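You operate a simulated robot arm through the tools that you are given. There is no shell and no other tool. Be economical: measure what you need, move in short steps, check, and stop when the job is done.

You are at the controls of a simulated two-armed robot. One attempt, no reset.

TASK
Fetch the carton named on the job sheet from the trolley's top drawer.
Fine: free the yellow catch; stand the carton on the trolley top; shut the drawer and turn the catch back down. Set down upright: what you pick out. Where these are worked on the way, their far stop is far enough and under half their travel is too little: yellow catch.

Only the result counts: the job must be done as asked and must still hold three seconds after the hand-in. Knocking over, shifting, dropping, spilling or breaking anything else fails it. Flat cloth is picked up by pressing the open fingertips on it (5 to 10 N) and closing them slowly along it; thin cloth reads only 2 to 8 mm in the jaws.

THE ROBOT
Two 7-joint arms with fingered hands on one trunk, on a base that drives. Base frame: it is fixed to the floor where the robot stands at the start and does not move with it; the origin is under the middle of the robot, x ahead of it, y to its left, z up. Readings come in mm, degrees, newtons and seconds.
The left shoulder is at the start at [163, 187, 926], the right one opposite. With the tool pointing down near the work surface each hand reaches from about 100 to 900 mm from the robot's upright axis, wherever it stands, measured 20 degrees to its own side. Places, roughly: top drawer of the tool trolley [1000, 200, 700]; top of the tool trolley [1000, 200, 900]; yellow catch [700, 0, 800]. Payload 3.6 kg a hand.
The tool frame of a hand sits at the grasp point between the pads (the TCP): z along the fingers, y along the line on which they close. The tips reach 26 mm beyond it. Largest opening 88 mm; the body of the gripper starts 30 mm behind the TCP. The gripper is a hand of 3 fingers: y runs from the thumb to the fingers, the wrist lies at [-17, -98, -164] in the tool frame, and closing takes about 1.5 s.
Orientation is told as [roll, pitch, yaw] about the base's x, y, z axes, in that order, counted from this pose: with the fingers straight down and the wrist toward the robot, the tool's x, y and z point along [0, 1, 0], [1, 0, 0] and [0, 0, -1] of the base frame.

THE INTERFACE
- The arms move only by the tool play_rows. It takes "left_deltas", "right_deltas" or both (then of equal length, played together; a hand with none holds still); each is a list of rows, each a list of 2 entries, a list of its own where there are three numbers: the shift along the tool's x, y, z in units of 500 mm (1.0 is 500 mm), then the turn, a rotation vector about the tool's x, y, z in units of 120 degrees (1.0 is 120 degrees). In form: [[[tx, ty, tz], [ax, ay, az]], ...]. A call has 1 to 8 rows; each row is the pose to reach, as a shift and turn from the pose commanded when the call began, along the tool's axes at that moment. "left_gripper" and "right_gripper" are, for a hand that has rows, the gripper command, from -1 (shut) to 1 (fully open), values between in proportion, set as the call begins (left out, the last holds). A call with a number of a shift or a turn outside -1 to 1 is refused whole. A row lasts 0.2 s, in which the tool goes at most 50 mm and 8.6 degrees; a call with a longer step from one row to the next is refused whole, and so is a gripper value outside its range. Where a pose cannot be reached the arm comes as near as it can. A force on the tool above 90 N (or 10 N above the force at the start of the call, whichever is more), or a blocked arm, ends the call early, and 0.2 s more pass. The fingers move at their own pace (about 153 mm/s each) and stop on an object; they squeeze with about 23 N. The grip force told is the motor's: it shows also when the fingers shut on nothing. Time passes only in rows, and 0.2 s behind the last, so rows that repeat a pose let the fingers close. It gives the time, the measured TCP pose, the force on the tool (base axes), the opening and the grip force at its end, in the units of the frame above (readings bear some noise), with the torque about the TCP (base axes, N m) and any sound that the robot's microphone picked up.
- Cameras (640 x 400 px; columns grow to the right, rows downward): "scene" is now at [284.2, 33.3, 869.5]; the picture's right is [0.26, -0.97, 0.00], its down [0.19, 0.05, -0.98] and it looks along [0.95, 0.25, 0.20] (base axes); focal length 214 px, centre (320, 200). "left" rides on the left gripper at [-56, -80, -102] in its tool frame; the picture's right is [-0.73, -0.32, 0.60], its down [0.62, -0.67, 0.41] and it looks along [0.27, 0.68, 0.69] (tool axes); focal length 247 px, centre (320, 200). "right" rides on the right gripper at [56, -80, -102] in its tool frame; the picture's right is [-0.73, 0.32, -0.60], its down [-0.62, -0.67, 0.41] and it looks along [-0.27, 0.68, 0.69] (tool axes); focal length 247 px, centre (320, 200). There is no depth. A picture from a camera that has moved, and an enlarged one, comes with that camera's place and axes in the base frame and with its lens. The place of the scene camera against the robot may be out by one fixed shift of up to 18 mm in any direction.
- get_image(camera): a new picture of that camera. It takes no simulated time.
- lift_body(by): slides the trunk up (or, below 0, down) by that many mm; the arms and the scene camera ride with it, the base frame stays. It gives what a move gives, with no picture.
- roll_base(legs): drives the robot by 1 to 6 legs, each [ahead, left, turn to the left] in mm, mm and degrees, along the robot's own axes; the way and the turn of a leg run together, so that a leg with both is an arc; at most 1500 mm and 180 degrees a leg. The arms and the cameras ride along, it lands a little off, and it stops where it bumps. It gives what a move gives.
- move_fingers(fingers, thumb_bend, thumb_turn, hand): sets how far each is bent, from 0 (flat) to 1 (curled in); at 0.3 the hand is open as for a grip, at 0.7 the pads meet at the TCP. One left out holds its place. A second passes; each finger stops where it meets its share of the squeeze, and holds until it gets a number again. A gripper value or a shape takes the hand back. It gives what a move gives, with no picture; readings hold the bend of each and the force on the fingers (four entries, about 0 where the hand has none), thumb and palm. thumb_turn goes from beside the hand (0) to across from the fingers (1), as for a grip.
- hand_shape(shape, hand): the hand has 3 fingers and takes this shape, open, in about a second: jaw (thumb against the fingers, like two jaws); tri (thumb and two fingers); tip (a fingertip pinch); poke (one finger out to press); point (the index stretched); flat (the hand flat); cup (the hand cupped); fist (a fist). The gripper value then closes the fingers along that shape, each until it touches; the sizes above hold for jaw. It gives what a move gives, with no picture.
- head_to(pan, tilt): turns the head with the scene camera to pan (to the left, within 60 degrees either way) and tilt (down, from -29 to 69), counted from straight ahead of the robot. It gives what a move gives.
- zoom(camera, box): a new picture of the part [left, top, right, bottom] of that camera's present view, enlarged. It takes no simulated time.
- job_done(): hands the job in; it is judged then, once.

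Work in short steps. Places have to be worked out from the pictures, the camera data and where the tool is seen: move nearer, look again, correct. Check each grasp and each placing, and mend what went wrong. You have 120 turns and 92 pictures in all, those below and enlarged ones among them. Open the grippers and draw the arms clear of the work before you hand the job in, unless the task says otherwise; then end with one line.

The tools are called after "Emit:" as name(argument=value, ...) on one line, values as JSON. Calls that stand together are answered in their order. play_rows: Moves the arms, as the interface text tells. Its arguments: {"type":"object","properties":{"left_deltas":{"type":"array"},"left_gripper":{"type":"number"},"right_deltas":{"type":"array"},"right_gripper":{"type":"number"}},"required":[]} The other tools are called the same way: lift_body (by) slides the trunk up or down; hand_shape (shape, hand) gives the hand a shape; move_fingers (fingers, thumb_bend, thumb_turn, hand) moves the fingers one by one; roll_base (legs) drives the base; head_to (pan, tilt) turns the head that bears the scene camera; get_image (camera) takes a picture; zoom (camera, box) takes an enlarged picture of a part of a camera's view; job_done () hands the job in.

At the start:

```text
time_s: 0.0
left_tool_pos: [436.1, 334.5, 1080.2]
left_tool_rot: [0.0, -0.1, 0.0]
left_ft_force: [0.4, 0.0, -0.2]
left_moment: [0.01, 0.01, 0.0]
left_grip_width: 87.5
left_grip_force: 0.1
left_shape: jaw
left_bend: [0.3, 0.3, 0.98]
left_finger forces: [0.0, 0.1, 0.0, 0.0, 0.0, 0.1]
right_tool_pos: [523.8, -104.2, 1157.3]
right_tool_rot: [0.1, 0.0, 0.2]
right_ft_force: [0.5, -0.6, -0.4]
right_moment: [-0.03, 0.05, 0.0]
right_grip_width: 87.7
right_grip_force: 0.0
right_shape: jaw
right_bend: [0.3, 0.3, 0.98]
right_finger forces: [0.0, 0.1, 0.0, 0.1, 0.0, 0.1]
trunk travel left (down, up): [-75.0, 682.0]
robot x, y, heading: [-3.6, 2.3, -0.2]
head pan, tilt: [14.9, -11.5]
```

scene: 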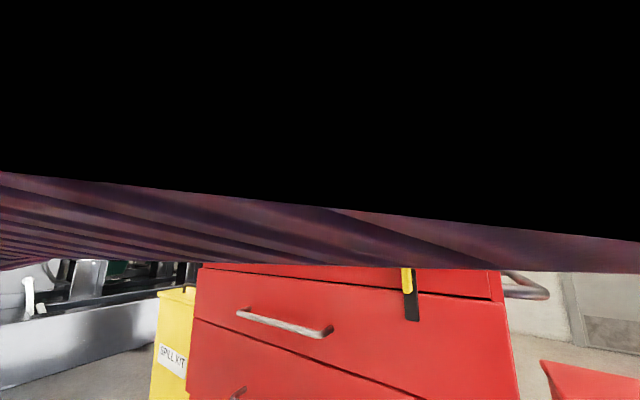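
right: 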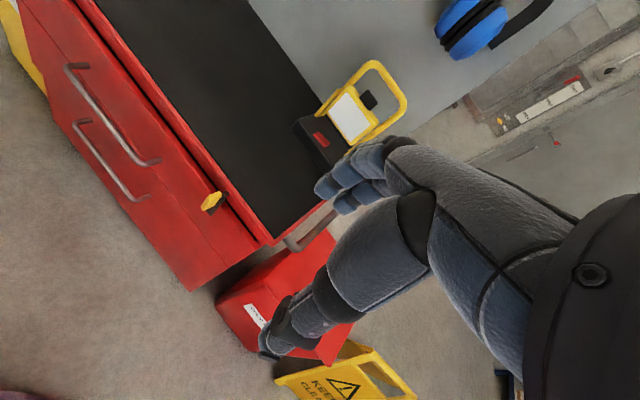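
left: 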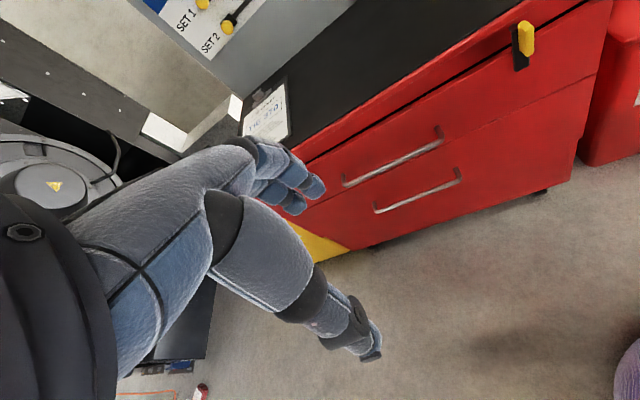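

The scene view is half hidden (something in front of the upper view); I tilt the head down and raise it to see the trolley.

Emit:
head_to(pan=10, tilt=25)

Emit:
get_image(camera="scene")

Emit:
zoom(camera="left", box=[140, 0, 380, 150])

```text
time_s: 1.0
left_tool_pos: [435.9, 335.1, 1079.2]
left_tool_rot: [0.0, 0.0, 0.0]
left_ft_force: [-0.4, 0.7, -0.1]
left_moment: [-0.02, -0.03, 0.02]
left_grip_width: 87.6
left_grip_force: 0.1
left_shape: jaw
left_bend: [0.3, 0.3, 0.98]
left_finger forces: [0.0, 0.0, 0.1, 0.0, 0.1, 0.1]
right_tool_pos: [523.3, -103.0, 1158.3]
right_tool_rot: [0.0, 0.0, 0.0]
right_ft_force: [-1.2, 0.3, 0.4]
right_moment: [-0.03, -0.02, 0.03]
right_grip_width: 87.8
right_grip_force: 0.0
right_shape: jaw
right_bend: [0.3, 0.3, 0.98]
right_finger forces: [0.0, 0.0, 0.1, 0.0, 0.0, 0.0]
trunk travel left (down, up): [-75.0, 682.0]
robot x, y, heading: [2.7, 2.1, 0.1]
head pan, tilt: [10.0, 25.0]
```

```text
88 pictures are left
camera scene: at [294.5, 27.9, 811.8], right [0.17, -0.98, 0.0], down [-0.42, -0.07, -0.91], along [0.89, 0.16, -0.42], focal length 214 px, centre (320, 200)
```

scene: 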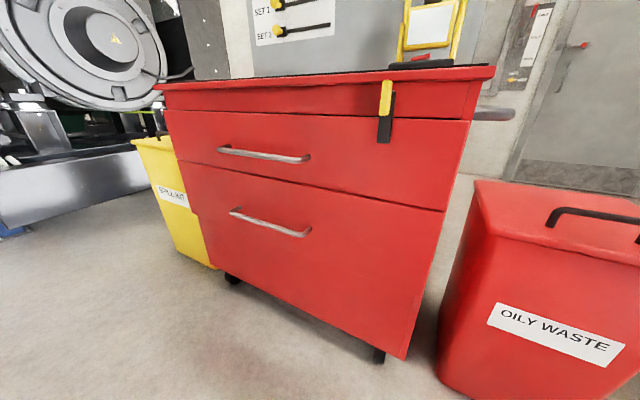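

```text
2.67 times, centred on (260, 75) of left
camera zoom: at [355.4, 278.7, 1182.7], right [-0.32, -0.73, -0.6], down [-0.67, 0.62, -0.41], along [0.67, 0.27, -0.69], focal length 659 px, centre (480, 533)
```

zoom: 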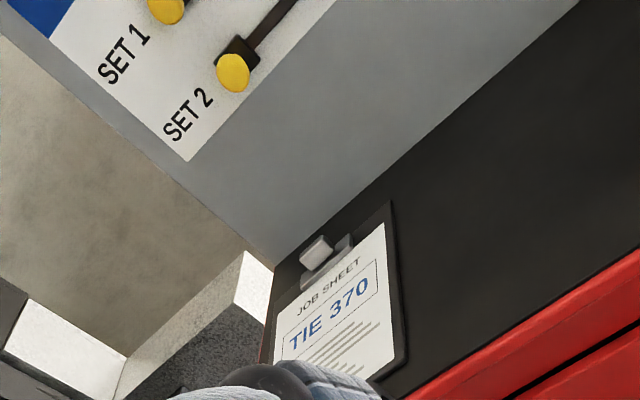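

The job sheet reads "TIE 370". I raise the trunk for a view from above and look again.

Emit:
lift_body(by=350)

Emit:
head_to(pan=5, tilt=35)

Emit:
get_image(camera="scene")

Emit:
zoom(camera="scene", box=[300, 130, 460, 230])

```text
time_s: 4.4
left_tool_pos: [435.4, 333.8, 1430.8]
left_tool_rot: [0.0, 0.0, 0.0]
left_ft_force: [-0.9, 0.0, 0.0]
left_moment: [0.02, 0.03, 0.02]
left_grip_width: 87.6
left_grip_force: 0.1
left_shape: jaw
left_bend: [0.3, 0.3, 0.98]
left_finger forces: [0.0, 0.0, 0.0, 0.1, 0.1, 0.1]
right_tool_pos: [524.9, -103.1, 1509.7]
right_tool_rot: [0.0, 0.1, 0.0]
right_ft_force: [-0.1, -0.9, -0.3]
right_moment: [0.0, -0.02, 0.0]
right_grip_width: 87.6
right_grip_force: 0.2
right_shape: jaw
right_bend: [0.3, 0.3, 0.98]
right_finger forces: [0.0, 0.0, 0.0, 0.1, 0.0, 0.0]
trunk travel left (down, up): [-425.0, 332.0]
robot x, y, heading: [-1.6, 1.6, 0.2]
head pan, tilt: [10.0, 25.0]
```

```text
time_s: 5.2
left_tool_pos: [434.7, 334.8, 1430.6]
left_tool_rot: [0.0, 0.0, 0.0]
left_ft_force: [0.1, -0.2, -0.3]
left_moment: [0.02, 0.01, -0.02]
left_grip_width: 87.7
left_grip_force: 0.1
left_shape: jaw
left_bend: [0.3, 0.3, 0.98]
left_finger forces: [0.0, 0.1, 0.1, 0.0, 0.0, 0.0]
right_tool_pos: [523.1, -103.5, 1508.3]
right_tool_rot: [0.0, 0.0, 0.0]
right_ft_force: [-0.1, -0.3, -0.5]
right_moment: [-0.02, 0.0, -0.01]
right_grip_width: 87.8
right_grip_force: 0.0
right_shape: jaw
right_bend: [0.3, 0.3, 0.98]
right_finger forces: [0.0, 0.1, 0.0, 0.0, 0.0, 0.1]
trunk travel left (down, up): [-425.0, 332.0]
robot x, y, heading: [5.4, -1.1, -0.0]
head pan, tilt: [5.0, 35.0]
```

```text
86 pictures are left
camera scene: at [230.6, 19.6, 1176.2], right [0.09, -1.0, 0.0], down [-0.57, -0.05, -0.82], along [0.82, 0.07, -0.57], focal length 214 px, centre (320, 200)
```

scene: 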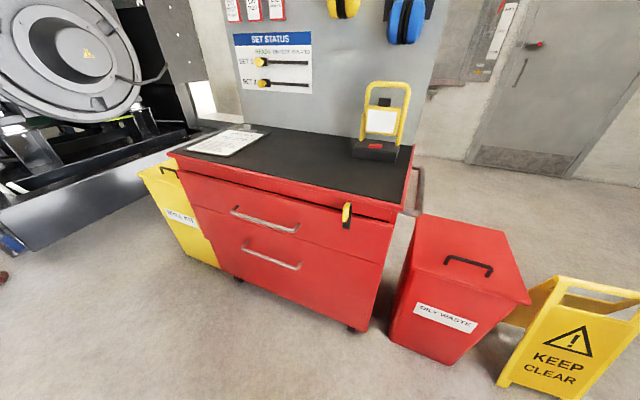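

```text
4.00 times, centred on (380, 180) of scene
camera zoom: at [230.6, 19.6, 1176.2], right [0.09, -1.0, 0.0], down [-0.57, -0.05, -0.82], along [0.82, 0.07, -0.57], focal length 858 px, centre (80, 280)
```

zoom: 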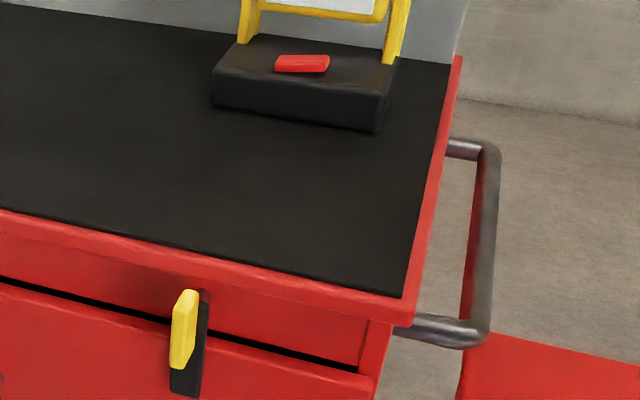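

From the two views: trolley top front-right corner ≈(663,-146,853), front-left ≈(921,645), so the trolley faces yaw ≈ -18°; catch ≈(690,-11,816), top handle centre ≈(787,266,690). I drive to stand squarely in front of it.

Emit:
roll_base(legs=[[40, 372, 0], [0, 0, -18]])

Emit:
head_to(pan=0, tilt=35)

Emit:
get_image(camera="scene")

Emit:
zoom(camera="scene", box=[220, 130, 460, 280])

```text
time_s: 8.5
left_tool_pos: [552.0, 570.8, 1430.5]
left_tool_rot: [0.0, 0.0, -16.9]
left_ft_force: [0.2, -0.3, 0.5]
left_moment: [0.02, -0.03, -0.04]
left_grip_width: 87.8
left_grip_force: 0.1
left_shape: jaw
left_bend: [0.3, 0.3, 0.98]
left_finger forces: [0.0, 0.0, 0.0, 0.1, 0.0, 0.1]
right_tool_pos: [508.6, 126.9, 1508.7]
right_tool_rot: [0.0, 0.0, -17.0]
right_ft_force: [-0.1, -0.5, 0.1]
right_moment: [0.0, 0.02, 0.02]
right_grip_width: 87.7
right_grip_force: 0.1
right_shape: jaw
right_bend: [0.3, 0.3, 0.98]
right_finger forces: [0.0, 0.0, 0.1, 0.0, 0.0, 0.0]
trunk travel left (down, up): [-425.0, 332.0]
robot x, y, heading: [38.9, 380.1, -16.9]
head pan, tilt: [5.0, 35.0]
```

```text
time_s: 9.2
left_tool_pos: [550.9, 573.2, 1429.9]
left_tool_rot: [0.0, 0.0, -16.9]
left_ft_force: [0.5, 0.6, -0.9]
left_moment: [-0.01, -0.01, 0.03]
left_grip_width: 87.7
left_grip_force: 0.0
left_shape: jaw
left_bend: [0.3, 0.3, 0.98]
left_finger forces: [0.1, 0.1, 0.0, 0.1, 0.0, 0.1]
right_tool_pos: [509.5, 126.3, 1508.0]
right_tool_rot: [0.0, 0.1, -16.9]
right_ft_force: [0.0, 0.8, 0.3]
right_moment: [0.02, -0.03, 0.0]
right_grip_width: 87.7
right_grip_force: 0.0
right_shape: jaw
right_bend: [0.3, 0.3, 0.98]
right_finger forces: [0.1, 0.1, 0.0, 0.1, 0.1, 0.0]
trunk travel left (down, up): [-425.0, 332.0]
robot x, y, heading: [39.3, 381.8, -16.6]
head pan, tilt: [0.0, 35.0]
```

```text
84 pictures are left
camera scene: at [258.8, 322.8, 1176.2], right [-0.29, -0.96, 0.0], down [-0.55, 0.17, -0.82], along [0.78, -0.24, -0.57], focal length 214 px, centre (320, 200)
```

scene: 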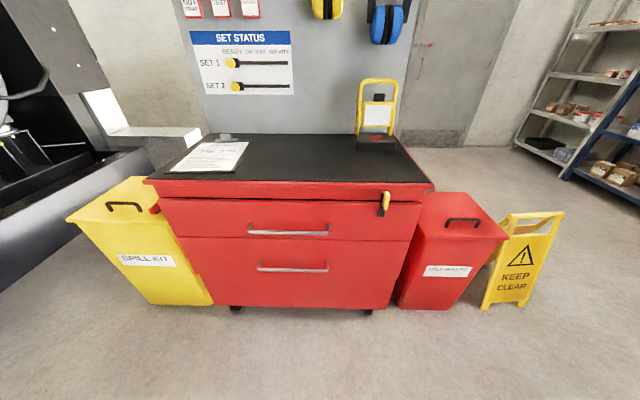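

```text
2.67 times, centred on (340, 205) of scene
camera zoom: at [258.8, 322.8, 1176.2], right [-0.29, -0.96, 0.0], down [-0.55, 0.17, -0.82], along [0.78, -0.24, -0.57], focal length 572 px, centre (267, 187)
```

zoom: 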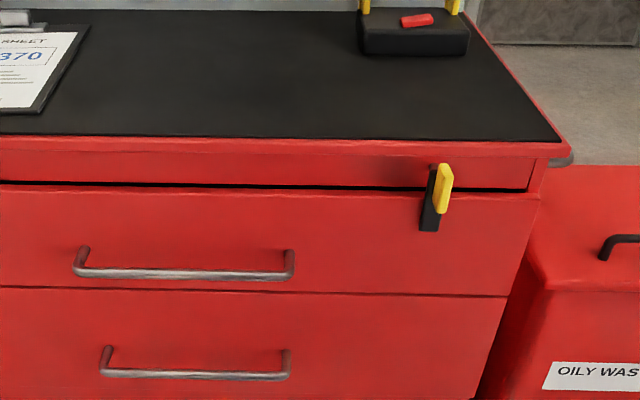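

The robot is square to the trolley; catch ≈(731,-186,816) in the robot's own axes. I lower the trunk a bit and bring the right hand's camera nearer to study the catch.

Emit:
lift_body(by=-150)

Emit:
play_rows(right_deltas=[[[-0.015, 0.01, 0.08], [0, 0, 0]], [[-0.03, 0.02, 0.16], [0, 0, 0]], [[-0.05, 0.03, 0.24], [0, 0, 0]], [[-0.07, 0.04, 0.32], [0, 0, 0]], [[-0.09, 0.05, 0.4], [0, 0, 0]], [[-0.11, 0.06, 0.48], [0, 0, 0]], [[-0.12, 0.07, 0.56], [0, 0, 0]], [[-0.12, 0.07, 0.6], [0, 0, 0]]])

Emit:
get_image(camera="right")

```text
time_s: 10.9
left_tool_pos: [549.4, 572.0, 1281.6]
left_tool_rot: [0.0, 0.0, -16.9]
left_ft_force: [-0.1, 0.2, 0.5]
left_moment: [0.01, -0.01, -0.02]
left_grip_width: 87.8
left_grip_force: 0.1
left_shape: jaw
left_bend: [0.3, 0.3, 0.98]
left_finger forces: [0.0, 0.0, 0.0, 0.0, 0.0, 0.0]
right_tool_pos: [508.6, 127.1, 1359.1]
right_tool_rot: [0.0, 0.1, -16.9]
right_ft_force: [-0.1, 0.5, 0.8]
right_moment: [-0.02, 0.02, 0.02]
right_grip_width: 87.8
right_grip_force: 0.0
right_shape: jaw
right_bend: [0.3, 0.3, 0.98]
right_finger forces: [0.1, 0.1, 0.1, 0.0, 0.0, 0.0]
trunk travel left (down, up): [-275.0, 482.0]
robot x, y, heading: [35.5, 374.3, -16.9]
head pan, tilt: [0.0, 35.0]
```

```text
time_s: 12.8
left_tool_pos: [551.2, 571.3, 1280.5]
left_tool_rot: [0.0, 0.0, -16.9]
left_ft_force: [-0.1, 0.1, 0.8]
left_moment: [0.0, -0.04, 0.02]
left_grip_width: 87.7
left_grip_force: 0.0
left_shape: jaw
left_bend: [0.3, 0.3, 0.98]
left_finger forces: [0.0, 0.1, 0.1, 0.0, 0.1, 0.0]
right_tool_pos: [523.1, 57.3, 1055.5]
right_tool_rot: [0.0, 0.0, -16.8]
right_ft_force: [0.0, 0.0, 1.0]
right_moment: [-0.02, -0.01, 0.0]
right_grip_width: 87.8
right_grip_force: 0.0
right_shape: jaw
right_bend: [0.3, 0.3, 0.98]
right_finger forces: [0.1, 0.0, 0.1, 0.0, 0.1, 0.0]
trunk travel left (down, up): [-275.0, 482.0]
robot x, y, heading: [38.1, 376.3, -16.7]
head pan, tilt: [0.0, 35.0]
```

```text
82 pictures are left
camera right: at [461.7, 136.6, 1158.1], right [0.09, -0.8, 0.6], down [-0.82, -0.4, -0.41], along [0.57, -0.45, -0.69], focal length 247 px, centre (320, 200)
```

right: 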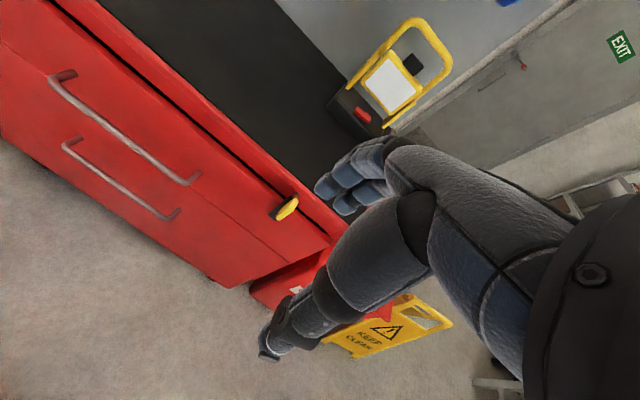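

Zoom on the catch.

Emit:
zoom(camera="right", box=[248, 180, 328, 230])

Emit:
zoom(camera="scene", box=[350, 110, 430, 160])

```text
8.00 times, centred on (288, 205) of right
camera zoom: at [461.7, 136.6, 1158.1], right [0.09, -0.8, 0.6], down [-0.82, -0.4, -0.41], along [0.57, -0.45, -0.69], focal length 1976 px, centre (576, 160)
```

zoom: 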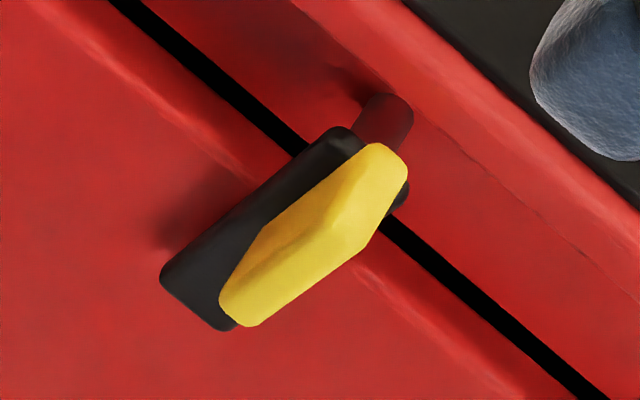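

```text
8.00 times, centred on (390, 135) of scene
camera zoom: at [278.3, 316.7, 1015.0], right [-0.29, -0.96, 0.0], down [-0.55, 0.17, -0.82], along [0.78, -0.24, -0.57], focal length 1716 px, centre (-240, 720)
```

zoom: 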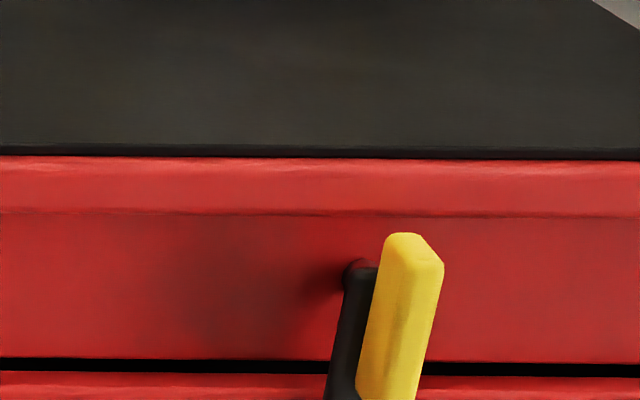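

The catch is a black arm with a yellow fin, hung on a boss on the fascia (pivot ≈z 826). I turn the right hand to point forward with fingers closing sideways.

Emit:
play_rows(right_deltas=[[[0, 0, 0.02], [-0.036, -0.036, -0.036]], [[0, 0, 0.04], [-0.072, -0.072, -0.072]], [[0, 0, 0.06], [-0.108, -0.108, -0.108]], [[0, 0, 0.08], [-0.144, -0.144, -0.144]], [[0, 0, 0.1], [-0.18, -0.18, -0.18]], [[0, 0, 0.12], [-0.216, -0.216, -0.216]], [[0, 0, 0.14], [-0.252, -0.252, -0.252]], [[0, 0, 0.16], [-0.288, -0.288, -0.288]]])

Emit:
play_rows(right_deltas=[[[0, 0, 0], [-0.036, -0.036, -0.036]], [[0, 0, 0], [-0.072, -0.072, -0.072]], [[0, 0, 0], [-0.108, -0.108, -0.108]], [[0, 0, 0], [-0.144, -0.144, -0.144]], [[0, 0, 0], [-0.18, -0.18, -0.18]], [[0, 0, 0], [-0.216, -0.216, -0.216]], [[0, 0, 0], [-0.252, -0.252, -0.252]], [[0, 0, 0], [-0.289, -0.289, -0.289]]])

Emit:
get_image(camera="scene")

Emit:
get_image(camera="right")

```text
time_s: 14.6
left_tool_pos: [551.1, 570.5, 1280.1]
left_tool_rot: [0.0, 0.0, -16.7]
left_ft_force: [0.4, 0.2, -0.2]
left_moment: [0.0, -0.04, 0.01]
left_grip_width: 87.5
left_grip_force: 0.0
left_shape: jaw
left_bend: [0.3, 0.3, 0.98]
left_finger forces: [0.0, 0.1, 0.0, 0.0, 0.0, 0.1]
right_tool_pos: [522.3, 31.7, 995.8]
right_tool_rot: [-41.5, -19.0, 24.8]
right_ft_force: [-0.2, -0.1, -0.1]
right_moment: [-0.04, 0.0, 0.0]
right_grip_width: 87.6
right_grip_force: 0.0
right_shape: jaw
right_bend: [0.3, 0.3, 0.98]
right_finger forces: [0.1, 0.0, 0.0, 0.0, 0.0, 0.0]
right hand out of reach, approached as far as the arm can: row 8
trunk travel left (down, up): [-275.0, 482.0]
robot x, y, heading: [33.0, 381.5, -17.1]
head pan, tilt: [0.0, 35.0]
```

```text
time_s: 16.6
left_tool_pos: [550.9, 570.7, 1280.4]
left_tool_rot: [0.0, 0.0, -16.9]
left_ft_force: [0.4, -0.6, 0.7]
left_moment: [-0.01, -0.01, 0.0]
left_grip_width: 87.8
left_grip_force: 0.0
left_shape: jaw
left_bend: [0.3, 0.3, 0.98]
left_finger forces: [0.0, 0.0, 0.0, 0.0, 0.1, 0.1]
right_tool_pos: [456.1, -39.8, 1044.5]
right_tool_rot: [-66.7, -6.8, 67.2]
right_ft_force: [-0.1, -0.2, 0.0]
right_moment: [0.03, 0.03, 0.0]
right_grip_width: 88.1
right_grip_force: 0.1
right_shape: jaw
right_bend: [0.3, 0.3, 0.98]
right_finger forces: [0.0, 0.1, 0.1, 0.1, 0.0, 0.0]
right hand out of reach, approached as far as the arm can: row 1, 2, 3, 4, 5, 6, 7, 8
trunk travel left (down, up): [-275.0, 482.0]
robot x, y, heading: [37.6, 375.7, -16.9]
head pan, tilt: [0.0, 35.0]
stopped in row 8 (right hand): the arm was blocked; the commanded pose is now the measured one
```

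```text
79 pictures are left
camera scene: at [278.1, 316.0, 1015.0], right [-0.29, -0.96, 0.0], down [-0.55, 0.17, -0.82], along [0.78, -0.24, -0.57], focal length 214 px, centre (320, 200)
```

scene: 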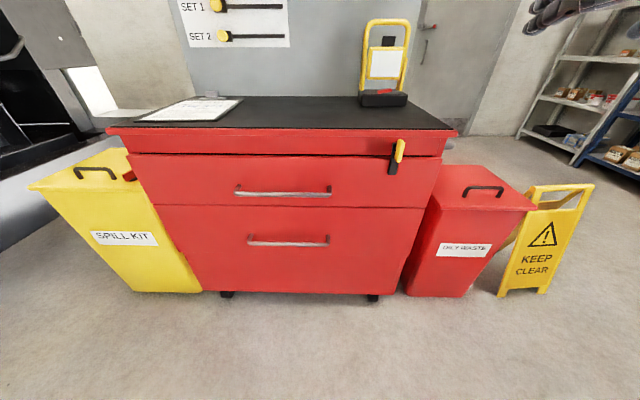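

```text
78 pictures are left
camera right: at [318.4, -66.0, 1024.8], right [-0.16, 0.29, 0.94], down [0.3, -0.9, 0.33], along [0.94, 0.34, 0.05], focal length 247 px, centre (320, 200)
```

right: 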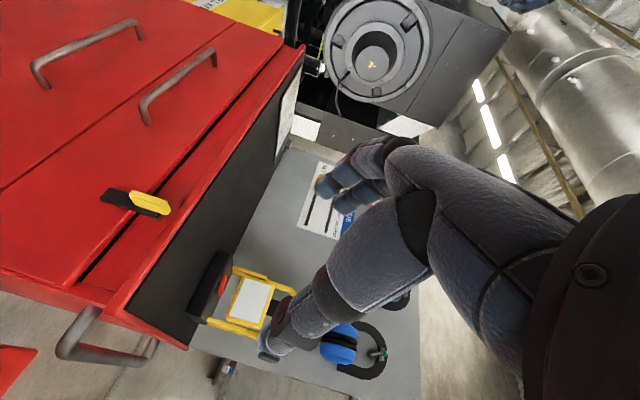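

The y-left pose meets a joint limit; a hand with its closing line vertical is more natural. I roll the hand toward y-up and will push the fin with closed fingers instead.

Emit:
play_rows(right_deltas=[[[0, 0, 0], [0, 0, 0.07]], [[0, 0, 0], [0, 0, 0.14]], [[0, 0, 0], [0, 0, 0.21]], [[0, 0, 0], [0, 0, 0.28]], [[0, 0, 0], [0, 0, 0.35]], [[0, 0, 0], [0, 0, 0.42]], [[0, 0, 0], [0, 0, 0.49]], [[0, 0, 0], [0, 0, 0.56]]], right_gripper=-1)

Emit:
play_rows(right_deltas=[[[0, 0, 0], [0, 0, 0.065]], [[0, 0, 0], [0, 0, 0.13]], [[0, 0, 0], [0, 0, 0.19]]])

```text
time_s: 18.4
left_tool_pos: [551.3, 570.1, 1280.2]
left_tool_rot: [0.1, 0.1, -17.0]
left_ft_force: [-0.4, -0.4, 0.8]
left_moment: [-0.01, 0.0, 0.0]
left_grip_width: 87.6
left_grip_force: 0.2
left_shape: jaw
left_bend: [0.3, 0.3, 0.98]
left_finger forces: [0.1, 0.1, 0.0, 0.1, 0.0, 0.0]
right_tool_pos: [438.0, -77.1, 1065.7]
right_tool_rot: [-30.6, -62.2, 14.9]
right_ft_force: [-0.9, -0.9, 0.4]
right_moment: [-0.02, 0.03, -0.02]
right_grip_width: 0.0
right_grip_force: 22.9
right_shape: jaw
right_bend: [0.7, 0.45, 1.0]
right_finger forces: [0.0, 0.1, 0.0, 0.1, 0.0, 0.0]
right hand out of reach, approached as far as the arm can: row 3, 4, 5, 6, 7, 8
trunk travel left (down, up): [-275.0, 482.0]
robot x, y, heading: [36.8, 373.4, -17.1]
head pan, tilt: [0.0, 35.0]
```

```text
time_s: 19.1
left_tool_pos: [550.6, 571.2, 1280.5]
left_tool_rot: [0.0, -0.1, -16.9]
left_ft_force: [0.2, 0.3, -0.1]
left_moment: [-0.01, 0.03, -0.01]
left_grip_width: 87.3
left_grip_force: 0.0
left_shape: jaw
left_bend: [0.3, 0.3, 0.98]
left_finger forces: [0.0, 0.1, 0.0, 0.0, 0.1, 0.0]
right_tool_pos: [417.4, -112.8, 1069.3]
right_tool_rot: [17.2, -65.6, -37.6]
right_ft_force: [0.7, -0.9, -0.3]
right_moment: [-0.01, -0.02, -0.01]
right_grip_width: 0.0
right_grip_force: 22.7
right_shape: jaw
right_bend: [0.7, 0.45, 1.0]
right_finger forces: [0.0, 0.0, 0.0, 0.1, 0.1, 0.0]
right hand out of reach, approached as far as the arm can: row 1, 2, 3
trunk travel left (down, up): [-275.0, 482.0]
robot x, y, heading: [37.2, 375.5, -16.8]
head pan, tilt: [0.0, 35.0]
```

Reach warnings come from the arm being folded close in; I move the hand ahead and down, where the forward pose should be within reach.

Emit:
play_rows(right_deltas=[[[0, -0.04, 0.06], [0, 0, 0]], [[0, -0.08, 0.12], [0, 0, 0]], [[0, -0.12, 0.18], [0, 0, 0]], [[0, -0.16, 0.24], [0, 0, 0]], [[0, -0.2, 0.3], [0, 0, 0]], [[0, -0.2, 0.3], [0, 0, 0]]])

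Emit:
get_image(camera="scene")

```text
time_s: 20.6
left_tool_pos: [551.7, 570.4, 1280.5]
left_tool_rot: [0.0, 0.0, -16.9]
left_ft_force: [-0.4, -0.2, -0.8]
left_moment: [0.0, -0.01, -0.03]
left_grip_width: 87.6
left_grip_force: 0.1
left_shape: jaw
left_bend: [0.3, 0.3, 0.98]
left_finger forces: [0.1, 0.1, 0.1, 0.1, 0.0, 0.0]
right_tool_pos: [499.4, -168.2, 919.3]
right_tool_rot: [18.1, -65.7, -37.9]
right_ft_force: [0.8, 0.4, 0.2]
right_moment: [-0.01, -0.02, 0.02]
right_grip_width: 0.1
right_grip_force: 23.2
right_shape: jaw
right_bend: [0.7, 0.45, 1.0]
right_finger forces: [0.1, 0.0, 0.1, 0.1, 0.0, 0.0]
right hand out of reach, approached as far as the arm can: row 1, 2, 3, 4, 5, 6
trunk travel left (down, up): [-275.0, 482.0]
robot x, y, heading: [38.6, 375.6, -16.5]
head pan, tilt: [0.0, 35.0]
```

```text
77 pictures are left
camera scene: at [278.0, 316.7, 1015.1], right [-0.29, -0.96, 0.0], down [-0.55, 0.17, -0.82], along [0.78, -0.24, -0.57], focal length 214 px, centre (320, 200)
```

scene: 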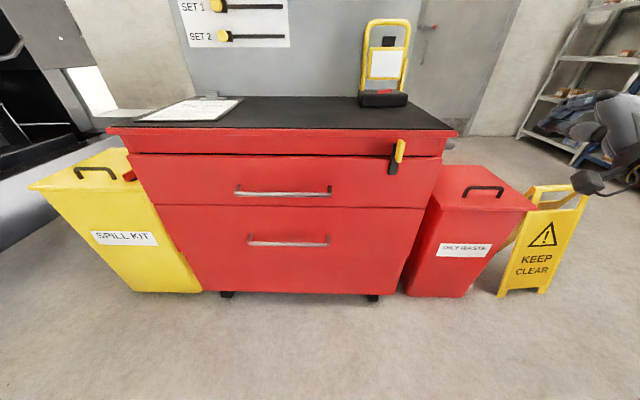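

The arm has ended in a cramped, far-right configuration. I pitch the hand back down to return toward a natural configuration, then check.

Emit:
play_rows(right_deltas=[[[0.0, 0.02, 0], [0.07, 0, 0]], [[0.0, 0.04, -0.02], [0.14, 0, 0]], [[0.02, 0.06, -0.04], [0.21, 0, 0]], [[0.04, 0.08, -0.06], [0.28, 0, 0]], [[0.06, 0.1, -0.08], [0.35, 0, 0]], [[0.08, 0.12, -0.1], [0.42, 0, 0]], [[0.1, 0.14, -0.1], [0.49, 0, 0]], [[0.12, 0.16, -0.1], [0.55, 0, 0]]])

```text
time_s: 22.4
left_tool_pos: [551.9, 571.4, 1278.4]
left_tool_rot: [-0.1, 0.0, -16.9]
left_ft_force: [-0.1, -0.2, 0.4]
left_moment: [-0.02, -0.03, -0.01]
left_grip_width: 87.5
left_grip_force: 0.1
left_shape: jaw
left_bend: [0.3, 0.3, 0.98]
left_finger forces: [0.0, 0.1, 0.0, 0.0, 0.1, 0.0]
right_tool_pos: [502.9, -117.9, 1017.1]
right_tool_rot: [6.8, -0.3, -23.0]
right_ft_force: [-0.4, -1.1, 0.7]
right_moment: [0.0, 0.02, 0.0]
right_grip_width: 0.0
right_grip_force: 23.0
right_shape: jaw
right_bend: [0.7, 0.46, 1.0]
right_finger forces: [0.0, 0.0, 0.1, 0.0, 0.1, 0.1]
trunk travel left (down, up): [-275.0, 482.0]
robot x, y, heading: [39.2, 375.6, -16.8]
head pan, tilt: [0.0, 35.0]
```

Reach is fine again. I square the hand to the trolley and move it left to y'≈-190, then pitch it forward directly.

Emit:
play_rows(right_deltas=[[[0.06, 0, 0], [0, -0.014, -0.013]], [[0.12, 0, 0], [0, -0.028, -0.026]], [[0.18, 0, 0], [0, -0.042, -0.04]], [[0.24, 0, 0], [0, -0.057, -0.052]], [[0.3, 0, 0], [0, -0.057, -0.052]]])

Emit:
play_rows(right_deltas=[[[0, 0, 0], [-0.07, 0, 0]], [[0, 0, 0], [-0.14, 0, 0]], [[0, 0, 0], [-0.21, 0, 0]], [[0, 0, 0], [-0.28, 0, 0]], [[0, 0, 0], [-0.35, 0, 0]], [[0, 0, 0], [-0.42, 0, 0]], [[0, 0, 0], [-0.49, 0, 0]], [[0, 0, 0], [-0.56, 0, 0]]])

```text
time_s: 23.6
left_tool_pos: [551.5, 571.2, 1279.8]
left_tool_rot: [0.0, 0.0, -16.9]
left_ft_force: [0.5, -0.6, -0.3]
left_moment: [0.01, 0.01, -0.02]
left_grip_width: 87.7
left_grip_force: 0.0
left_shape: jaw
left_bend: [0.3, 0.3, 0.98]
left_finger forces: [0.1, 0.1, 0.0, 0.1, 0.1, 0.0]
right_tool_pos: [559.6, 19.2, 1036.7]
right_tool_rot: [-0.1, -1.0, -16.8]
right_ft_force: [-0.2, 0.3, 0.3]
right_moment: [0.01, 0.04, 0.01]
right_grip_width: 0.3
right_grip_force: 23.0
right_shape: jaw
right_bend: [0.7, 0.46, 1.0]
right_finger forces: [0.1, 0.0, 0.0, 0.1, 0.0, 0.0]
trunk travel left (down, up): [-275.0, 482.0]
robot x, y, heading: [37.7, 372.9, -16.8]
head pan, tilt: [0.0, 35.0]
```

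```text
time_s: 25.4
left_tool_pos: [551.3, 572.4, 1281.3]
left_tool_rot: [-0.1, -0.1, -16.8]
left_ft_force: [0.1, -0.4, 1.2]
left_moment: [0.02, 0.01, 0.0]
left_grip_width: 87.5
left_grip_force: 0.1
left_shape: jaw
left_bend: [0.3, 0.3, 0.98]
left_finger forces: [0.0, 0.0, 0.1, 0.0, 0.1, 0.0]
right_tool_pos: [559.9, 18.6, 1036.3]
right_tool_rot: [-0.2, -34.6, -16.7]
right_ft_force: [0.7, -0.1, -0.8]
right_moment: [0.01, 0.03, 0.0]
right_grip_width: 0.0
right_grip_force: 23.2
right_shape: jaw
right_bend: [0.7, 0.46, 1.0]
right_finger forces: [0.0, 0.1, 0.1, 0.0, 0.0, 0.0]
right hand out of reach, approached as far as the arm can: row 5, 6, 7, 8
trunk travel left (down, up): [-275.0, 482.0]
robot x, y, heading: [38.2, 380.2, -16.8]
head pan, tilt: [0.0, 35.0]
```

Pitch stops at about -35°, but a hand slanting like that suits pushing the fin sideways (body stays clear of the top edge). I normalise the command to -34° and lower the hand, then look.

Emit:
play_rows(right_deltas=[[[0, 0, 0], [0.07, 0, 0]], [[0, 0, 0], [0.14, 0, 0]], [[0, 0, 0], [0.21, 0, 0]], [[0, 0, 0], [0.28, 0, 0]]])

Emit:
lift_body(by=-120)

Emit:
get_image(camera="right")

Emit:
get_image(camera="scene")

```text
time_s: 26.4
left_tool_pos: [550.7, 571.7, 1280.4]
left_tool_rot: [0.0, 0.0, -16.9]
left_ft_force: [-0.4, -0.3, 0.1]
left_moment: [-0.01, 0.01, 0.02]
left_grip_width: 87.8
left_grip_force: 0.2
left_shape: jaw
left_bend: [0.3, 0.3, 0.98]
left_finger forces: [0.1, 0.0, 0.1, 0.1, 0.0, 0.0]
right_tool_pos: [561.7, 19.7, 1035.5]
right_tool_rot: [-0.1, -0.7, -16.6]
right_ft_force: [0.0, 0.3, -1.3]
right_moment: [0.02, 0.01, -0.02]
right_grip_width: 0.0
right_grip_force: 23.2
right_shape: jaw
right_bend: [0.7, 0.46, 1.0]
right_finger forces: [0.0, 0.0, 0.1, 0.1, 0.1, 0.0]
trunk travel left (down, up): [-275.0, 482.0]
robot x, y, heading: [36.9, 377.4, -17.1]
head pan, tilt: [0.0, 35.0]
```

```text
time_s: 27.9
left_tool_pos: [549.9, 571.6, 1161.6]
left_tool_rot: [0.0, 0.1, -16.8]
left_ft_force: [0.7, -0.2, 0.5]
left_moment: [0.04, 0.0, 0.02]
left_grip_width: 87.4
left_grip_force: 0.0
left_shape: jaw
left_bend: [0.3, 0.3, 0.98]
left_finger forces: [0.0, 0.1, 0.0, 0.0, 0.0, 0.1]
right_tool_pos: [560.8, 18.9, 917.4]
right_tool_rot: [0.0, -1.1, -16.7]
right_ft_force: [0.2, -0.8, -0.1]
right_moment: [0.0, -0.02, -0.01]
right_grip_width: 0.3
right_grip_force: 22.9
right_shape: jaw
right_bend: [0.7, 0.46, 1.0]
right_finger forces: [0.0, 0.0, 0.0, 0.0, 0.0, 0.1]
trunk travel left (down, up): [-155.0, 602.0]
robot x, y, heading: [38.1, 377.6, -16.6]
head pan, tilt: [0.0, 35.0]
```

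```text
76 pictures are left
camera right: at [497.7, 98.0, 1018.3], right [0.08, -0.79, 0.61], down [-0.81, -0.41, -0.42], along [0.58, -0.45, -0.67], focal length 247 px, centre (320, 200)
```

right: 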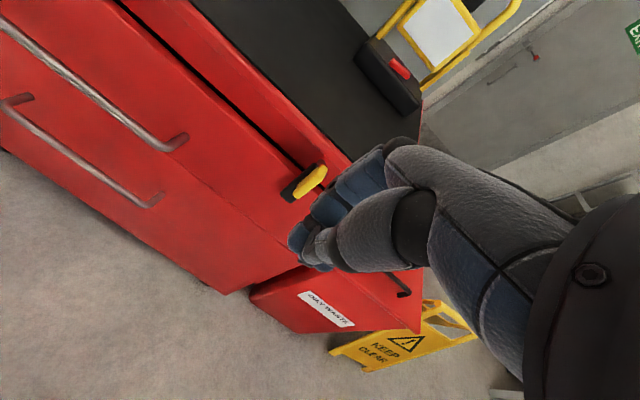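

```text
75 pictures are left
camera scene: at [300.2, 310.0, 883.7], right [-0.29, -0.96, 0.0], down [-0.55, 0.17, -0.82], along [0.78, -0.24, -0.57], focal length 214 px, centre (320, 200)
```

scene: 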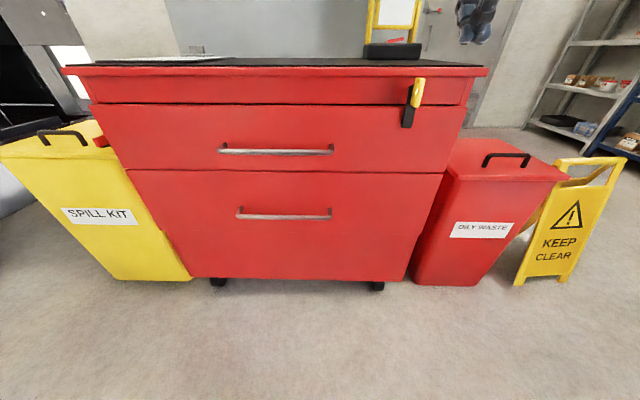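

The catch fin is ≈(689,-15,818). I pitch the right hand again at this lower trunk and shift it left of the fin, still well in front.

Emit:
play_rows(right_deltas=[[[0.02, 0, 0], [-0.07, 0, 0]], [[0.04, 0, 0], [-0.14, 0, 0]], [[0.06, 0, 0], [-0.21, 0, 0]], [[0.08, 0, 0], [-0.28, 0, 0]], [[0.1, 0, 0], [-0.35, 0, 0]], [[0.1, 0, 0], [-0.42, 0, 0]]])

```text
time_s: 29.2
left_tool_pos: [548.6, 572.5, 1161.1]
left_tool_rot: [0.0, -0.1, -16.9]
left_ft_force: [-0.5, 0.6, 0.1]
left_moment: [-0.02, -0.03, 0.01]
left_grip_width: 87.7
left_grip_force: 0.1
left_shape: jaw
left_bend: [0.3, 0.3, 0.98]
left_finger forces: [0.0, 0.0, 0.0, 0.0, 0.0, 0.0]
right_tool_pos: [576.0, 101.6, 934.5]
right_tool_rot: [1.7, -51.4, -17.6]
right_ft_force: [-1.1, -7.5, -3.0]
right_moment: [0.1, -0.22, 0.46]
right_grip_width: 0.0
right_grip_force: 22.7
right_shape: jaw
right_bend: [0.7, 0.46, 1.0]
right_finger forces: [0.1, 0.0, 0.1, 0.1, 0.0, 0.1]
right hand out of reach, approached as far as the arm can: row 6
trunk travel left (down, up): [-155.0, 602.0]
robot x, y, heading: [39.0, 377.8, -16.7]
head pan, tilt: [0.0, 35.0]
```

A small unexpected force shows and the hand drifted; I look.

Emit:
get_image(camera="scene")

Emit:
get_image(camera="right")

Emit:
get_image(camera="left")

```text
74 pictures are left
camera scene: at [299.3, 310.4, 884.2], right [-0.29, -0.96, 0.0], down [-0.55, 0.17, -0.82], along [0.78, -0.24, -0.57], focal length 214 px, centre (320, 200)
```

scene: 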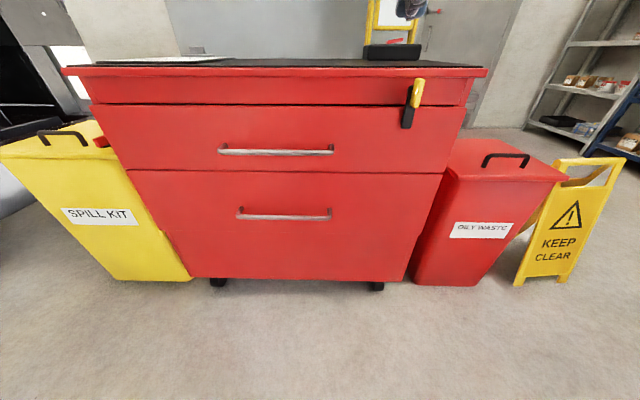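

```text
73 pictures are left
camera right: at [465.7, 193.4, 937.7], right [-0.47, -0.64, 0.61], down [-0.26, -0.56, -0.79], along [0.85, -0.52, 0.09], focal length 247 px, centre (320, 200)
```

right: 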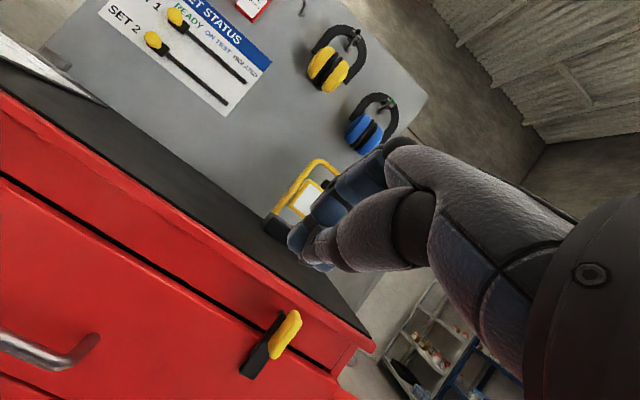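

```text
72 pictures are left
camera left: at [456.6, 542.0, 1263.7], right [-0.52, -0.61, -0.6], down [-0.45, 0.79, -0.41], along [0.72, 0.06, -0.69], focal length 247 px, centre (320, 200)
```

left: 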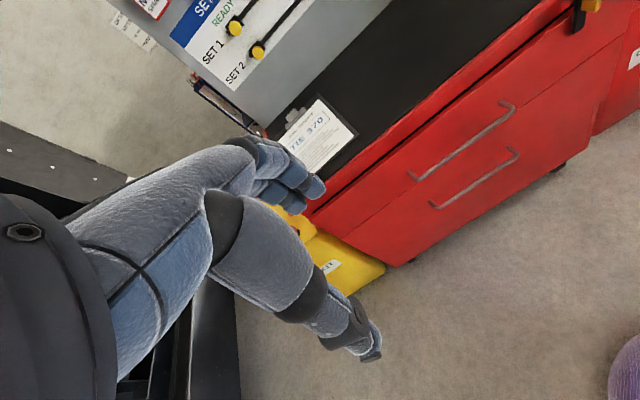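

No contact with the trolley is visible; the hand is ahead of it at y'≈-110. I bring the closed fingertips in left of the fin, at fin depth (tip ≈ z 797).

Emit:
play_rows(right_deltas=[[[-0.01, -0.006, 0.07], [0, 0, 0]], [[-0.02, -0.012, 0.14], [0, 0, 0]], [[-0.03, -0.018, 0.21], [0, 0, 0]], [[-0.04, -0.024, 0.28], [0, 0, 0]], [[-0.04, -0.028, 0.33], [0, 0, 0]]])

Emit:
get_image(camera="scene")

Emit:
get_image(camera="right")

```text
time_s: 30.4
left_tool_pos: [552.8, 569.5, 1160.2]
left_tool_rot: [0.0, 0.1, -17.1]
left_ft_force: [0.1, 0.6, -0.8]
left_moment: [0.04, 0.01, 0.02]
left_grip_width: 88.0
left_grip_force: 0.1
left_shape: jaw
left_bend: [0.3, 0.3, 0.98]
left_finger forces: [0.1, 0.1, 0.1, 0.1, 0.1, 0.0]
right_tool_pos: [695.6, 103.3, 859.8]
right_tool_rot: [-0.5, -49.9, -18.5]
right_ft_force: [-0.1, -0.2, -0.1]
right_moment: [0.03, 0.0, -0.01]
right_grip_width: 0.0
right_grip_force: 22.9
right_shape: jaw
right_bend: [0.7, 0.46, 1.0]
right_finger forces: [0.1, 0.0, 0.1, 0.0, 0.1, 0.0]
right hand out of reach, approached as far as the arm can: row 1, 2, 3, 4, 5
trunk travel left (down, up): [-155.0, 602.0]
robot x, y, heading: [35.5, 378.4, -16.9]
head pan, tilt: [0.0, 35.0]
```

```text
71 pictures are left
camera scene: at [301.1, 309.5, 883.0], right [-0.29, -0.96, 0.0], down [-0.55, 0.17, -0.82], along [0.78, -0.24, -0.57], focal length 214 px, centre (320, 200)
```

scene: 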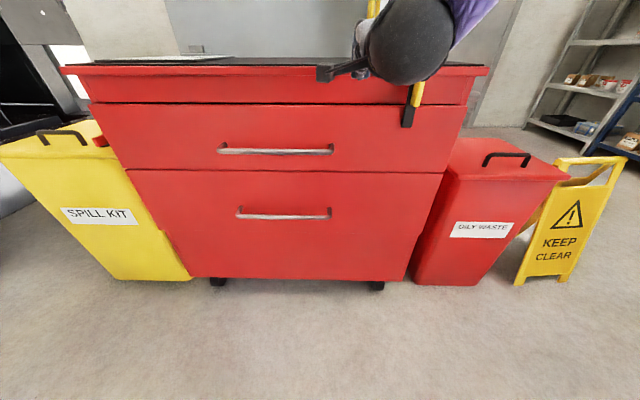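

```text
70 pictures are left
camera right: at [590.3, 198.3, 863.3], right [-0.48, -0.61, 0.63], down [-0.31, -0.56, -0.77], along [0.82, -0.56, 0.08], focal length 247 px, centre (320, 200)
```

right: 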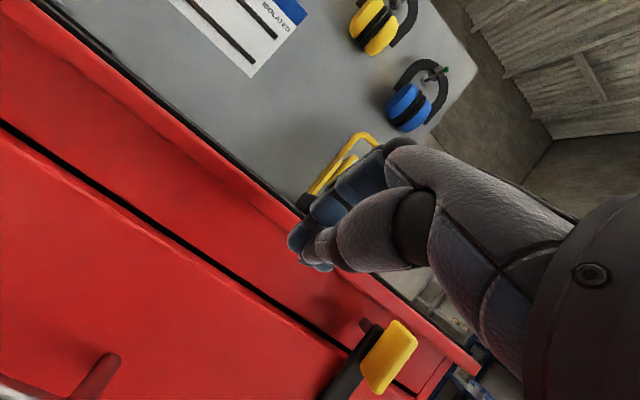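

The hand is a bit high and left (limit in pitch). I ease the pitch to -35°, draw back, lower and shift right.

Emit:
play_rows(right_deltas=[[[-0.02, -0.03, 0.0], [0.06, 0, 0]], [[-0.05, -0.06, 0.0], [0.125, 0, 0]], [[-0.08, -0.073, 0.003], [0.125, 0, 0]], [[-0.118, -0.073, 0.006], [0.125, 0, 0]], [[-0.118, -0.073, 0.006], [0.125, 0, 0]]])

```text
time_s: 31.6
left_tool_pos: [550.6, 571.6, 1161.0]
left_tool_rot: [0.0, 0.0, -17.0]
left_ft_force: [0.2, 0.3, 0.4]
left_moment: [-0.02, 0.01, -0.02]
left_grip_width: 87.8
left_grip_force: 0.1
left_shape: jaw
left_bend: [0.3, 0.3, 0.98]
left_finger forces: [0.0, 0.1, 0.0, 0.0, 0.0, 0.0]
right_tool_pos: [659.7, 54.6, 829.2]
right_tool_rot: [-0.3, -36.1, -16.8]
right_ft_force: [0.0, 0.6, 0.2]
right_moment: [-0.03, 0.01, -0.05]
right_grip_width: 0.1
right_grip_force: 23.2
right_shape: jaw
right_bend: [0.7, 0.46, 1.0]
right_finger forces: [0.0, 0.0, 0.0, 0.0, 0.0, 0.0]
trunk travel left (down, up): [-155.0, 602.0]
robot x, y, heading: [38.1, 382.6, -16.9]
head pan, tilt: [0.0, 35.0]
```

Reachable now. I advance to fin depth, left of it.

Emit:
play_rows(right_deltas=[[[0, 0.02, 0.034], [0, 0, 0]], [[0, 0.04, 0.067], [0, 0, 0]]])

Emit:
zoom(camera="scene", box=[310, 30, 470, 130])

Emit:
get_image(camera="right")

```text
time_s: 32.2
left_tool_pos: [551.9, 571.0, 1160.0]
left_tool_rot: [0.0, 0.1, -16.9]
left_ft_force: [1.3, -0.7, -0.4]
left_moment: [-0.03, 0.03, -0.01]
left_grip_width: 87.7
left_grip_force: 0.1
left_shape: jaw
left_bend: [0.3, 0.3, 0.98]
left_finger forces: [0.1, 0.1, 0.0, 0.1, 0.0, 0.0]
right_tool_pos: [696.1, 48.1, 817.8]
right_tool_rot: [-0.3, -36.1, -16.8]
right_ft_force: [-0.4, -0.5, 0.0]
right_moment: [-0.06, 0.01, 0.03]
right_grip_width: 0.1
right_grip_force: 22.5
right_shape: jaw
right_bend: [0.7, 0.46, 1.0]
right_finger forces: [0.0, 0.0, 0.0, 0.1, 0.1, 0.1]
right hand out of reach, approached as far as the arm can: row 2
trunk travel left (down, up): [-155.0, 602.0]
robot x, y, heading: [40.5, 377.2, -16.9]
head pan, tilt: [0.0, 35.0]
```

```text
4.00 times, centred on (390, 80) of scene
camera zoom: at [300.7, 309.9, 883.3], right [-0.29, -0.96, 0.0], down [-0.55, 0.17, -0.82], along [0.78, -0.24, -0.57], focal length 858 px, centre (40, 680)
```

zoom: 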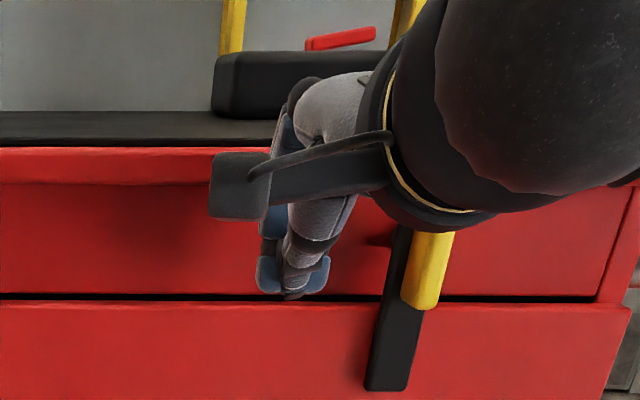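

```text
68 pictures are left
camera right: at [592.5, 138.9, 853.6], right [-0.31, -0.67, 0.68], down [-0.47, -0.51, -0.72], along [0.83, -0.53, -0.16], focal length 247 px, centre (320, 200)
```

right: 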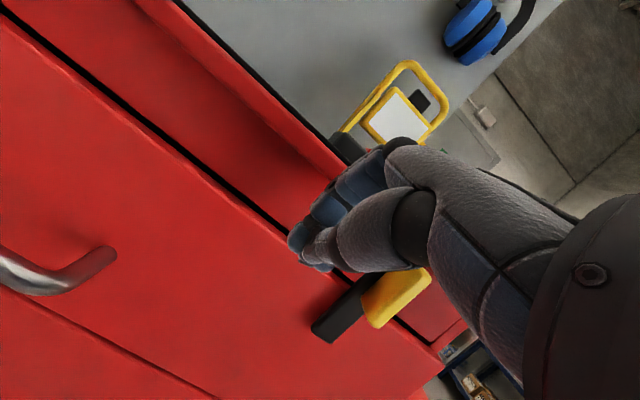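

Tip is at the fin's height, ~40 mm to its left. I push right slowly and watch the force.

Emit:
play_rows(right_deltas=[[[-0.02, 0, 0], [0, 0, 0]], [[-0.04, 0, 0], [0, 0, 0]], [[-0.06, 0, 0], [0, 0, 0]], [[-0.08, 0, 0], [0, 0, 0]], [[-0.1, 0, 0], [0, 0, 0]]])

Emit:
zoom(camera="scene", box=[310, 30, 470, 130])

```text
time_s: 33.5
left_tool_pos: [550.9, 571.6, 1160.5]
left_tool_rot: [0.0, -0.1, -16.9]
left_ft_force: [-0.3, 0.6, -0.2]
left_moment: [-0.04, -0.01, 0.0]
left_grip_width: 87.7
left_grip_force: 0.1
left_shape: jaw
left_bend: [0.3, 0.3, 0.98]
left_finger forces: [0.0, 0.1, 0.0, 0.0, 0.0, 0.0]
right_tool_pos: [694.0, 17.8, 837.1]
right_tool_rot: [-0.5, -35.5, -17.3]
right_ft_force: [0.1, 0.5, 0.1]
right_moment: [-0.01, -0.02, 0.01]
right_grip_width: 0.0
right_grip_force: 23.3
right_shape: jaw
right_bend: [0.7, 0.46, 1.0]
right_finger forces: [0.1, 0.1, 0.0, 0.0, 0.0, 0.1]
right hand out of reach, approached as far as the arm can: row 1, 2, 3, 4, 5
trunk travel left (down, up): [-155.0, 602.0]
robot x, y, heading: [37.0, 374.9, -16.8]
head pan, tilt: [0.0, 35.0]
```

```text
4.00 times, centred on (390, 80) of scene
camera zoom: at [300.5, 309.8, 883.4], right [-0.29, -0.96, 0.0], down [-0.55, 0.17, -0.82], along [0.78, -0.24, -0.57], focal length 858 px, centre (40, 680)
```

zoom: 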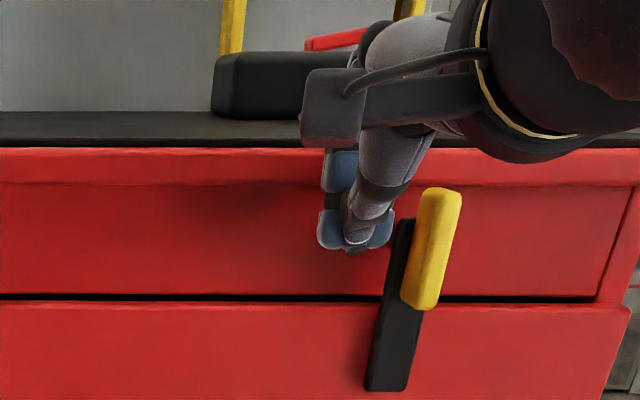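

Reach is at its limit, so I draw the hand back, and drive the base 110 mm nearer.

Emit:
play_rows(right_deltas=[[[0, -0.07, -0.05], [0, 0, 0]], [[0, -0.15, -0.104], [0, 0, 0]]])

Emit:
roll_base(legs=[[110, 0, 0]])

Emit:
zoom(camera="scene", box=[310, 0, 550, 150])

```text
time_s: 34.0
left_tool_pos: [552.0, 570.0, 1160.1]
left_tool_rot: [0.1, 0.1, -16.8]
left_ft_force: [0.8, -0.4, -0.2]
left_moment: [0.03, 0.0, 0.01]
left_grip_width: 87.5
left_grip_force: 0.1
left_shape: jaw
left_bend: [0.3, 0.3, 0.98]
left_finger forces: [0.0, 0.1, 0.0, 0.0, 0.0, 0.0]
right_tool_pos: [613.1, 58.3, 845.6]
right_tool_rot: [-0.2, -36.0, -16.9]
right_ft_force: [0.1, -0.3, 1.1]
right_moment: [0.0, 0.0, 0.0]
right_grip_width: 0.1
right_grip_force: 22.4
right_shape: jaw
right_bend: [0.7, 0.46, 1.0]
right_finger forces: [0.0, 0.0, 0.0, 0.0, 0.0, 0.0]
right hand out of reach, approached as far as the arm can: row 1, 2
trunk travel left (down, up): [-155.0, 602.0]
robot x, y, heading: [41.4, 376.4, -17.1]
head pan, tilt: [0.0, 35.0]
```

```text
time_s: 35.2
left_tool_pos: [652.0, 542.0, 1161.5]
left_tool_rot: [0.0, -0.1, -16.7]
left_ft_force: [-1.0, 0.3, -0.6]
left_moment: [-0.01, 0.02, -0.01]
left_grip_width: 87.9
left_grip_force: 0.0
left_shape: jaw
left_bend: [0.3, 0.3, 0.98]
left_finger forces: [0.0, 0.0, 0.0, 0.1, 0.0, 0.1]
right_tool_pos: [715.7, 29.7, 844.6]
right_tool_rot: [-0.3, -35.7, -16.6]
right_ft_force: [-32.5, 9.9, -2.5]
right_moment: [-0.04, -0.33, -0.36]
right_grip_width: 0.1
right_grip_force: 23.1
right_shape: jaw
right_bend: [0.7, 0.45, 1.0]
right_finger forces: [1.3, 33.0, 0.0, 0.0, 0.0, 0.1]
trunk travel left (down, up): [-155.0, 602.0]
robot x, y, heading: [135.9, 342.6, -16.4]
head pan, tilt: [0.0, 35.0]
```

```text
2.67 times, centred on (430, 75) of scene
camera zoom: at [403.0, 279.8, 884.1], right [-0.29, -0.96, 0.0], down [-0.55, 0.16, -0.82], along [0.79, -0.24, -0.57], focal length 572 px, centre (27, 533)
```

zoom: 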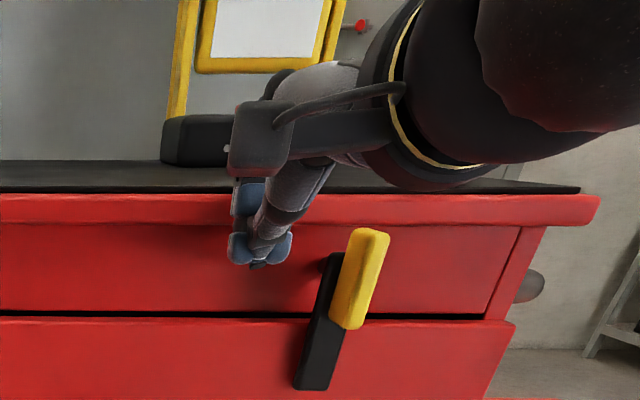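

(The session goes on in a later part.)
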